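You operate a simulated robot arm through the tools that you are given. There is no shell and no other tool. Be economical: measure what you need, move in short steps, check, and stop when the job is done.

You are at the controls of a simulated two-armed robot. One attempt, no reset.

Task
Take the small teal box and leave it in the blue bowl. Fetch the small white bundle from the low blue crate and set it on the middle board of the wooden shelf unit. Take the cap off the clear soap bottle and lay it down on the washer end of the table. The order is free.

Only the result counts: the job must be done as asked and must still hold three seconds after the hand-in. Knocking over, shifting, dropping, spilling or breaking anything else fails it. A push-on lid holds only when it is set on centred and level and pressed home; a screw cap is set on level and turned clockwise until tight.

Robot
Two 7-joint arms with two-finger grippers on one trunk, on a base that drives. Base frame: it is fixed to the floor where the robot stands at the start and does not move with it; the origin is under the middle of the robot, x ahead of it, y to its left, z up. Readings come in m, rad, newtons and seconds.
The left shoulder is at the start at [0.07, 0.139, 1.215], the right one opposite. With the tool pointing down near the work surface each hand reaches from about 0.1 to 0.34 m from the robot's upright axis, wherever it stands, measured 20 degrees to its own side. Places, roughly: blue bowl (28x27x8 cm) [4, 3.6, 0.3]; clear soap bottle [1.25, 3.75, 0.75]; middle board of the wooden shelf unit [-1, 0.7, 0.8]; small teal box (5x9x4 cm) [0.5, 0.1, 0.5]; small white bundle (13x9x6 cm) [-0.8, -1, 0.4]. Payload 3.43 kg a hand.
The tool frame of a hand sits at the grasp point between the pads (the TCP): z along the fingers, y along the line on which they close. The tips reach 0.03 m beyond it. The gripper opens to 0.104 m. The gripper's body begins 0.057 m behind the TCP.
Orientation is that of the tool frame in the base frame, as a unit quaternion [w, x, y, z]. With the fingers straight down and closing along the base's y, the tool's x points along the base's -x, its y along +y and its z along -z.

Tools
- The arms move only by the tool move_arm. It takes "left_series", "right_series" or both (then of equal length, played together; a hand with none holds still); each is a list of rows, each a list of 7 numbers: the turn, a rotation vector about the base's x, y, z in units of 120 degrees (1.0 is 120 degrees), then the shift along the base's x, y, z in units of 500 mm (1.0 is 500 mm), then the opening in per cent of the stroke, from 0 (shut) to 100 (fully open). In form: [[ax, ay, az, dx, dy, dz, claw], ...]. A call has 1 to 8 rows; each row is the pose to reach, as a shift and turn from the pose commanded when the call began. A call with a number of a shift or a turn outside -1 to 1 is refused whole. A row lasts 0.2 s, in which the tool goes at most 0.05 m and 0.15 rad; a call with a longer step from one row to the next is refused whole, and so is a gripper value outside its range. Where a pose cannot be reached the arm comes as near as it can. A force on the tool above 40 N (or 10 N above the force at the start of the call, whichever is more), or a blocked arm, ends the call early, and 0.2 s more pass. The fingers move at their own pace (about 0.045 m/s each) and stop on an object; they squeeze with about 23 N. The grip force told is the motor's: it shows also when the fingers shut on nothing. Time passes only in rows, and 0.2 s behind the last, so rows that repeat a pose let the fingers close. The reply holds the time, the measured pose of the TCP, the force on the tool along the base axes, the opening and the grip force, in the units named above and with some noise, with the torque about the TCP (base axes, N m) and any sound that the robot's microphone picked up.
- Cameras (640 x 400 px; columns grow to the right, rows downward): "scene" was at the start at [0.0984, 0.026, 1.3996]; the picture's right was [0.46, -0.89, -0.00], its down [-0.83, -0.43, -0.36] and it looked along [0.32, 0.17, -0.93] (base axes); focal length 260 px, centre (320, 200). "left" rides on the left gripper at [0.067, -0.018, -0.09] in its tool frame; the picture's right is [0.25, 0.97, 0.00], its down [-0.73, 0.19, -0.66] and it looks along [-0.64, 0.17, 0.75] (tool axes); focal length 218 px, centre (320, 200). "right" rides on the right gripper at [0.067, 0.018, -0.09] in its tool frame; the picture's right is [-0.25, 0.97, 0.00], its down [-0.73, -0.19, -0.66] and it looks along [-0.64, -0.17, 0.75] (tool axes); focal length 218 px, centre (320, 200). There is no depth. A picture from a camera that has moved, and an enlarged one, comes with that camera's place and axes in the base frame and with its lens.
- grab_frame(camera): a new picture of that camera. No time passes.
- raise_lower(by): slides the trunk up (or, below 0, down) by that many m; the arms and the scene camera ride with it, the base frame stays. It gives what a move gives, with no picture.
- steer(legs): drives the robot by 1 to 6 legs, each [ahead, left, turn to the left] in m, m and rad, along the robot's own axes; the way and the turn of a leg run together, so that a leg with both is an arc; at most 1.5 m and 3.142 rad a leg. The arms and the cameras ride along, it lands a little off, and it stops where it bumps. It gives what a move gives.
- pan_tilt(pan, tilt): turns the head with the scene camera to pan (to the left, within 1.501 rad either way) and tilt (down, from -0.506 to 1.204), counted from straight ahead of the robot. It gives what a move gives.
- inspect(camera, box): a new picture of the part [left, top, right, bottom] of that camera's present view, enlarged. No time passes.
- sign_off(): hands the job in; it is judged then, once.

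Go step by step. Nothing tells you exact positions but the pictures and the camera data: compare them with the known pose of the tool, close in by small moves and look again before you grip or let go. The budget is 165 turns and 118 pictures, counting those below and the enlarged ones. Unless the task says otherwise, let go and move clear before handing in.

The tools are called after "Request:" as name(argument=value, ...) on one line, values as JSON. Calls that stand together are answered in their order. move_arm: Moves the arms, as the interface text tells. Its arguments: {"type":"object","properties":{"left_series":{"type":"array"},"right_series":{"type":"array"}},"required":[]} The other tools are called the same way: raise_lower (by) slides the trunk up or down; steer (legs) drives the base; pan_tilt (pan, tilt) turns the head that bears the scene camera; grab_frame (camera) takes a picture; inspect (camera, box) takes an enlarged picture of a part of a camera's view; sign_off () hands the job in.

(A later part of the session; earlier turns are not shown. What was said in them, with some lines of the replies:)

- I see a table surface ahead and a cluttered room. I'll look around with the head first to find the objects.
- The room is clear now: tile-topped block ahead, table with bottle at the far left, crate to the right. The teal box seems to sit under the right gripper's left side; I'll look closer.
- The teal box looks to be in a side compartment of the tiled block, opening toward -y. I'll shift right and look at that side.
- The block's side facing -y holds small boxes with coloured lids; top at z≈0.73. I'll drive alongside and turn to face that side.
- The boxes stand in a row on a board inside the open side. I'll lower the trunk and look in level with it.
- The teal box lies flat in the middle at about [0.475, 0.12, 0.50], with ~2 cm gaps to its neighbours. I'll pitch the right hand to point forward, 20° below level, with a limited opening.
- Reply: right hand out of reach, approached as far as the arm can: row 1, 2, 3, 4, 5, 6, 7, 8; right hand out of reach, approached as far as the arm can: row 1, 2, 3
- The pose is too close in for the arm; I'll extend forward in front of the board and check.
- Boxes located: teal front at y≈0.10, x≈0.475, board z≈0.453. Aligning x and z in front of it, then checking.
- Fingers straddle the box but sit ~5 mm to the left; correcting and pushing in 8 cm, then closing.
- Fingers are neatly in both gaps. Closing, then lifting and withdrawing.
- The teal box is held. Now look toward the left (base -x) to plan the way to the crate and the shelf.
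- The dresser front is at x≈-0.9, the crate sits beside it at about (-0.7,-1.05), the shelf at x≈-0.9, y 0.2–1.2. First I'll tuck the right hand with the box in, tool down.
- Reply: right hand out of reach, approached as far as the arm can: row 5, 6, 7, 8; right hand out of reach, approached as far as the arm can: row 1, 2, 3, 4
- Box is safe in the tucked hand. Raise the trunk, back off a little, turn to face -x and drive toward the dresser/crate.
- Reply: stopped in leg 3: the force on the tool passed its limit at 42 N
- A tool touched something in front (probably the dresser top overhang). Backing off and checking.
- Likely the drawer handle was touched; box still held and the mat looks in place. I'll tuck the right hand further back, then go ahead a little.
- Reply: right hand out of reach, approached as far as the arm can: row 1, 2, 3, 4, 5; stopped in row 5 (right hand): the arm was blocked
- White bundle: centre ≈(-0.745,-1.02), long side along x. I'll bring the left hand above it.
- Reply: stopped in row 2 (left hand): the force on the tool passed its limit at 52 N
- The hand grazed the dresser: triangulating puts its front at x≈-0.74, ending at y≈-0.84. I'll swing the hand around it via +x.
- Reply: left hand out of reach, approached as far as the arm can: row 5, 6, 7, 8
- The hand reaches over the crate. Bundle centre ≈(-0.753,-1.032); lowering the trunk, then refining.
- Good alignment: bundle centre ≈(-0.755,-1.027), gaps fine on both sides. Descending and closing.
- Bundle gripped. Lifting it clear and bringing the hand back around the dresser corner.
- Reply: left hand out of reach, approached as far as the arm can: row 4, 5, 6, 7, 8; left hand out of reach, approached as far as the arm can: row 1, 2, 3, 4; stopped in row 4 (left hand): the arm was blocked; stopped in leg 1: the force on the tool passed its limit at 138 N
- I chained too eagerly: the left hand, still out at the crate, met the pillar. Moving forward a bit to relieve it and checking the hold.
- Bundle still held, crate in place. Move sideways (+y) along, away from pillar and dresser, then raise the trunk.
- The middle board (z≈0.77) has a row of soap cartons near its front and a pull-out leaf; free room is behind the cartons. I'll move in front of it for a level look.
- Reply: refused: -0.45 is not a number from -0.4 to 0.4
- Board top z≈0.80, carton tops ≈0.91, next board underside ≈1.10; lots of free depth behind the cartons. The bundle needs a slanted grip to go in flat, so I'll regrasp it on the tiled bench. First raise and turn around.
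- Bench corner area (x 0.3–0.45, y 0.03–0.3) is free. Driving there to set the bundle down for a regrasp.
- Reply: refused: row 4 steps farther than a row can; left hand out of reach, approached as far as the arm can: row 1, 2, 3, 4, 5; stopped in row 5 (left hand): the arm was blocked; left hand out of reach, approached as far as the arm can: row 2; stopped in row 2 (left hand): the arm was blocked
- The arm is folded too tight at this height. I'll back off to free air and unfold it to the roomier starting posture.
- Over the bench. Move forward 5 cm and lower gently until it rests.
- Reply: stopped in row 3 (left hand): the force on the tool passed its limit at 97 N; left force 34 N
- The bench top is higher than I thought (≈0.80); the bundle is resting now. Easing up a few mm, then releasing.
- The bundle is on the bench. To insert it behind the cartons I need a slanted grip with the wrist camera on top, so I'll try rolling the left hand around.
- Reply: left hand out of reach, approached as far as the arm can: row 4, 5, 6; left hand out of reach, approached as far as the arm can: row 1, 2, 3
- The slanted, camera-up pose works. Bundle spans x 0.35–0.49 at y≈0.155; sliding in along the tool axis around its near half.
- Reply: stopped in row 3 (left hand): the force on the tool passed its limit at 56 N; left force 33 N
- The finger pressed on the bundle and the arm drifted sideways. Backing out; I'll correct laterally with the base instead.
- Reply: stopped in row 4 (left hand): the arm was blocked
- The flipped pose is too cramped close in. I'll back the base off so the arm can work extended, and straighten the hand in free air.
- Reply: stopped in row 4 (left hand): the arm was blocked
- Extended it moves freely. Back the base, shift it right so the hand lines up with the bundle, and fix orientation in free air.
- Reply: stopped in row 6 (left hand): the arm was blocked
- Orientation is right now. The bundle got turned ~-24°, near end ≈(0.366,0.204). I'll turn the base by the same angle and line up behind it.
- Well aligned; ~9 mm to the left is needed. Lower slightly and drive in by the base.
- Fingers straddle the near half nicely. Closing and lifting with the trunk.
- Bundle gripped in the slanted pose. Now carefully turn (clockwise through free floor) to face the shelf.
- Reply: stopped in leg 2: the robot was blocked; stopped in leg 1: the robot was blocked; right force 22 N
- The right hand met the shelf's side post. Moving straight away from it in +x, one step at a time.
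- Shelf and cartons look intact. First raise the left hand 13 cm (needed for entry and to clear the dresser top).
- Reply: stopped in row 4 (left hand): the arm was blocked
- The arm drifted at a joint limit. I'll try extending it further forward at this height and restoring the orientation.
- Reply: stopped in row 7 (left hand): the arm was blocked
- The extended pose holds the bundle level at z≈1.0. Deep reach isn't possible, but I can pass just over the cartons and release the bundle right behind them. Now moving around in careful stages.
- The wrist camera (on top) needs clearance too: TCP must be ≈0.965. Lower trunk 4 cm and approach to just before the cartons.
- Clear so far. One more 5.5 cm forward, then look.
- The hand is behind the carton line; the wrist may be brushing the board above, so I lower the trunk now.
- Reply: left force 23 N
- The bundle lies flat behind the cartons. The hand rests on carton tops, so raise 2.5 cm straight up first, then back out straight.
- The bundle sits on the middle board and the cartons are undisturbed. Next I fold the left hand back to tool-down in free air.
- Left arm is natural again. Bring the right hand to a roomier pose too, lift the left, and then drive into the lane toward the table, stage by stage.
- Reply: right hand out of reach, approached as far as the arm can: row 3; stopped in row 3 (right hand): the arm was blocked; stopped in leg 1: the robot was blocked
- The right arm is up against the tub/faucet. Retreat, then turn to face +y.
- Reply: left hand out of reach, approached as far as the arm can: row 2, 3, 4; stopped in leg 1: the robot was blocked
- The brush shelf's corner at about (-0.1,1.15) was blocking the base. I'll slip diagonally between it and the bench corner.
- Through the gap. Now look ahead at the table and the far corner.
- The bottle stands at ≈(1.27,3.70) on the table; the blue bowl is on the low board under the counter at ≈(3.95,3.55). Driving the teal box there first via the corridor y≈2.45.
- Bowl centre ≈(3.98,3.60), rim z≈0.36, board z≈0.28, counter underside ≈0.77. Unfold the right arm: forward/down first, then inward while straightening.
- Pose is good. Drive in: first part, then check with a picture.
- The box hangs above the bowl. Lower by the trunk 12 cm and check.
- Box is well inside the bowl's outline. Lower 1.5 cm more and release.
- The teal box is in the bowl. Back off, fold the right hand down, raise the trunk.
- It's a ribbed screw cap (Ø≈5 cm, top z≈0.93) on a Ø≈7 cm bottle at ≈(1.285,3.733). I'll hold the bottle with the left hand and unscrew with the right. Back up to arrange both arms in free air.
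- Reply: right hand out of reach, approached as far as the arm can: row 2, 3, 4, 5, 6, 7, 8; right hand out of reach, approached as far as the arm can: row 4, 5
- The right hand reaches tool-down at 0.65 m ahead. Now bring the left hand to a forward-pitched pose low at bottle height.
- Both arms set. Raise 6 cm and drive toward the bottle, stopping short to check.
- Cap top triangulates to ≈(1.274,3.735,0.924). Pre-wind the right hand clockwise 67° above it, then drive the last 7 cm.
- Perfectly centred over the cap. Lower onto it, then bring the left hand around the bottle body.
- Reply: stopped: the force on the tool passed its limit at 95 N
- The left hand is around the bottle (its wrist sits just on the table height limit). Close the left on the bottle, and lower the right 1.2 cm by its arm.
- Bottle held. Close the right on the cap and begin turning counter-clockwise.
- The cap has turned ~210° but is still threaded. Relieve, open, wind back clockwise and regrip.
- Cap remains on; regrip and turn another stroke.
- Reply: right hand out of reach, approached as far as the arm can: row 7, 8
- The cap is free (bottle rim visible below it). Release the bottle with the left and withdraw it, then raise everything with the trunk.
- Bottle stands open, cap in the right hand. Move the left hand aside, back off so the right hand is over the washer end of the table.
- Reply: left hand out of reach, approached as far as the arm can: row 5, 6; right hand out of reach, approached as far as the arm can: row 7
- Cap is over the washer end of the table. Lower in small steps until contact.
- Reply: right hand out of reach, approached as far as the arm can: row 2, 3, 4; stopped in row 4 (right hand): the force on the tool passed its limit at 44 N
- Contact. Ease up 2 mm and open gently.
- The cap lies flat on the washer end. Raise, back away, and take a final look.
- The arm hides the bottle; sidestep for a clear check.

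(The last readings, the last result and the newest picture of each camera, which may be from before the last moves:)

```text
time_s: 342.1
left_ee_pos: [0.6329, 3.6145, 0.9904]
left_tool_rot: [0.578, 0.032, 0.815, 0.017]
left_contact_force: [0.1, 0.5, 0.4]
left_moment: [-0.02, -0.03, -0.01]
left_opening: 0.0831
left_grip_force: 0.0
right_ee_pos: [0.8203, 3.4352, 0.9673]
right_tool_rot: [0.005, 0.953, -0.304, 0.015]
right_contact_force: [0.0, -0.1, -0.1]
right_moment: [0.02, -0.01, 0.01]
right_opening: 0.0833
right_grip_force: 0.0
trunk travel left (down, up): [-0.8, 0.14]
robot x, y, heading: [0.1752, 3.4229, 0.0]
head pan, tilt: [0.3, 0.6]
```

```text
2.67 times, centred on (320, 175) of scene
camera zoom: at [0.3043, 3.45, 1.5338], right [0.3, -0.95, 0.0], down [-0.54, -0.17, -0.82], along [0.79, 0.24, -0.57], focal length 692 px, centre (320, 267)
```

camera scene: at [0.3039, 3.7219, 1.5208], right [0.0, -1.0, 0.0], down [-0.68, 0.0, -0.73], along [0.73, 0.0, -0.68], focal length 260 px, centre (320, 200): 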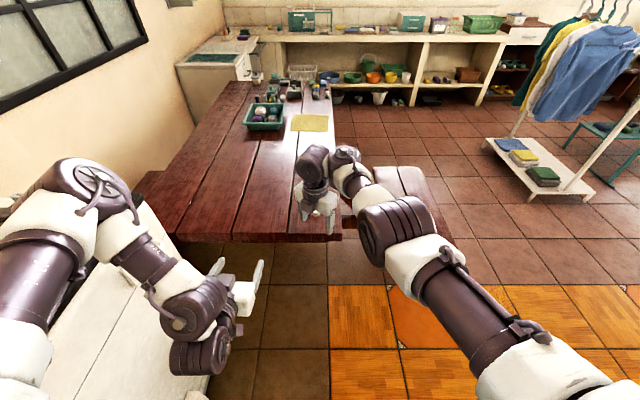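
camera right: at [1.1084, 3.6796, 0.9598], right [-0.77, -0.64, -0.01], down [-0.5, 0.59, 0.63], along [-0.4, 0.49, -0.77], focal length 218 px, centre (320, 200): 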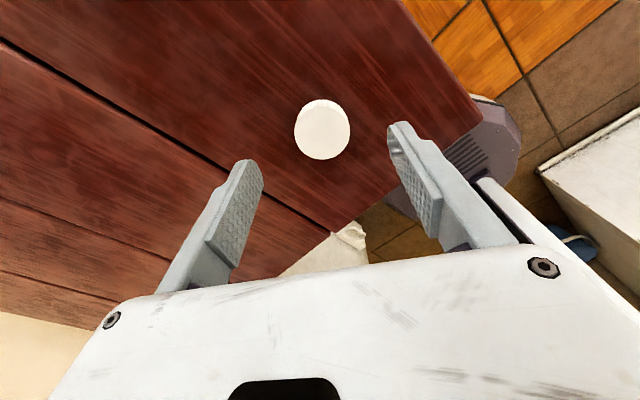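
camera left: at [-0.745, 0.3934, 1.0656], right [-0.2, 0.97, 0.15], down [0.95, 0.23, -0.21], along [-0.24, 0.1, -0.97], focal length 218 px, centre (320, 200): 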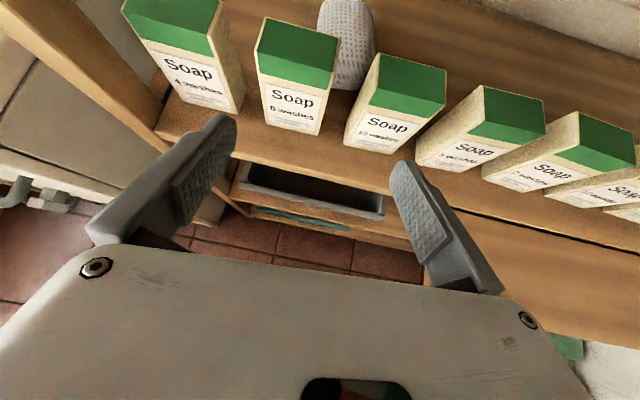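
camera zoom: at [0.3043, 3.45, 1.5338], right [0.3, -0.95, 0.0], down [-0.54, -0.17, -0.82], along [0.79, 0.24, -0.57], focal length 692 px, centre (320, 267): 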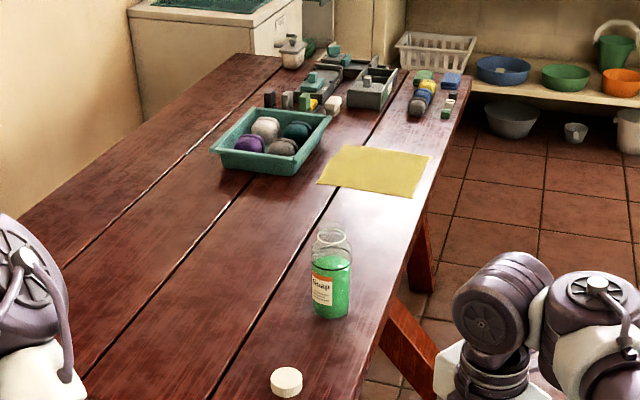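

The picture shows the bottle upright and open, with the cap lying on the washer end of the table. The box and bundle were seen in place right after I let go of each, and both hands are empty and clear, so I'm handing in.

Request:
sign_off()

```text
The job is handed in.
```

I handed the job in with all three parts done: the teal box is in the blue bowl, the white bundle is on the middle board behind the soap cartons, and the soap bottle's cap is on the washer end of the table.

- **Bumps:** On the way, the arms and base hit the dresser, a pillar, the shelf's side post and the brush shelf. The left hand also pressed briefly on some soap cartons. In the pictures I took, nothing looked shifted or knocked over.
- **Not rechecked:** I let the box and the bundle drop the last few centimetres. I last saw each one just after letting go and did not look again before handing in.
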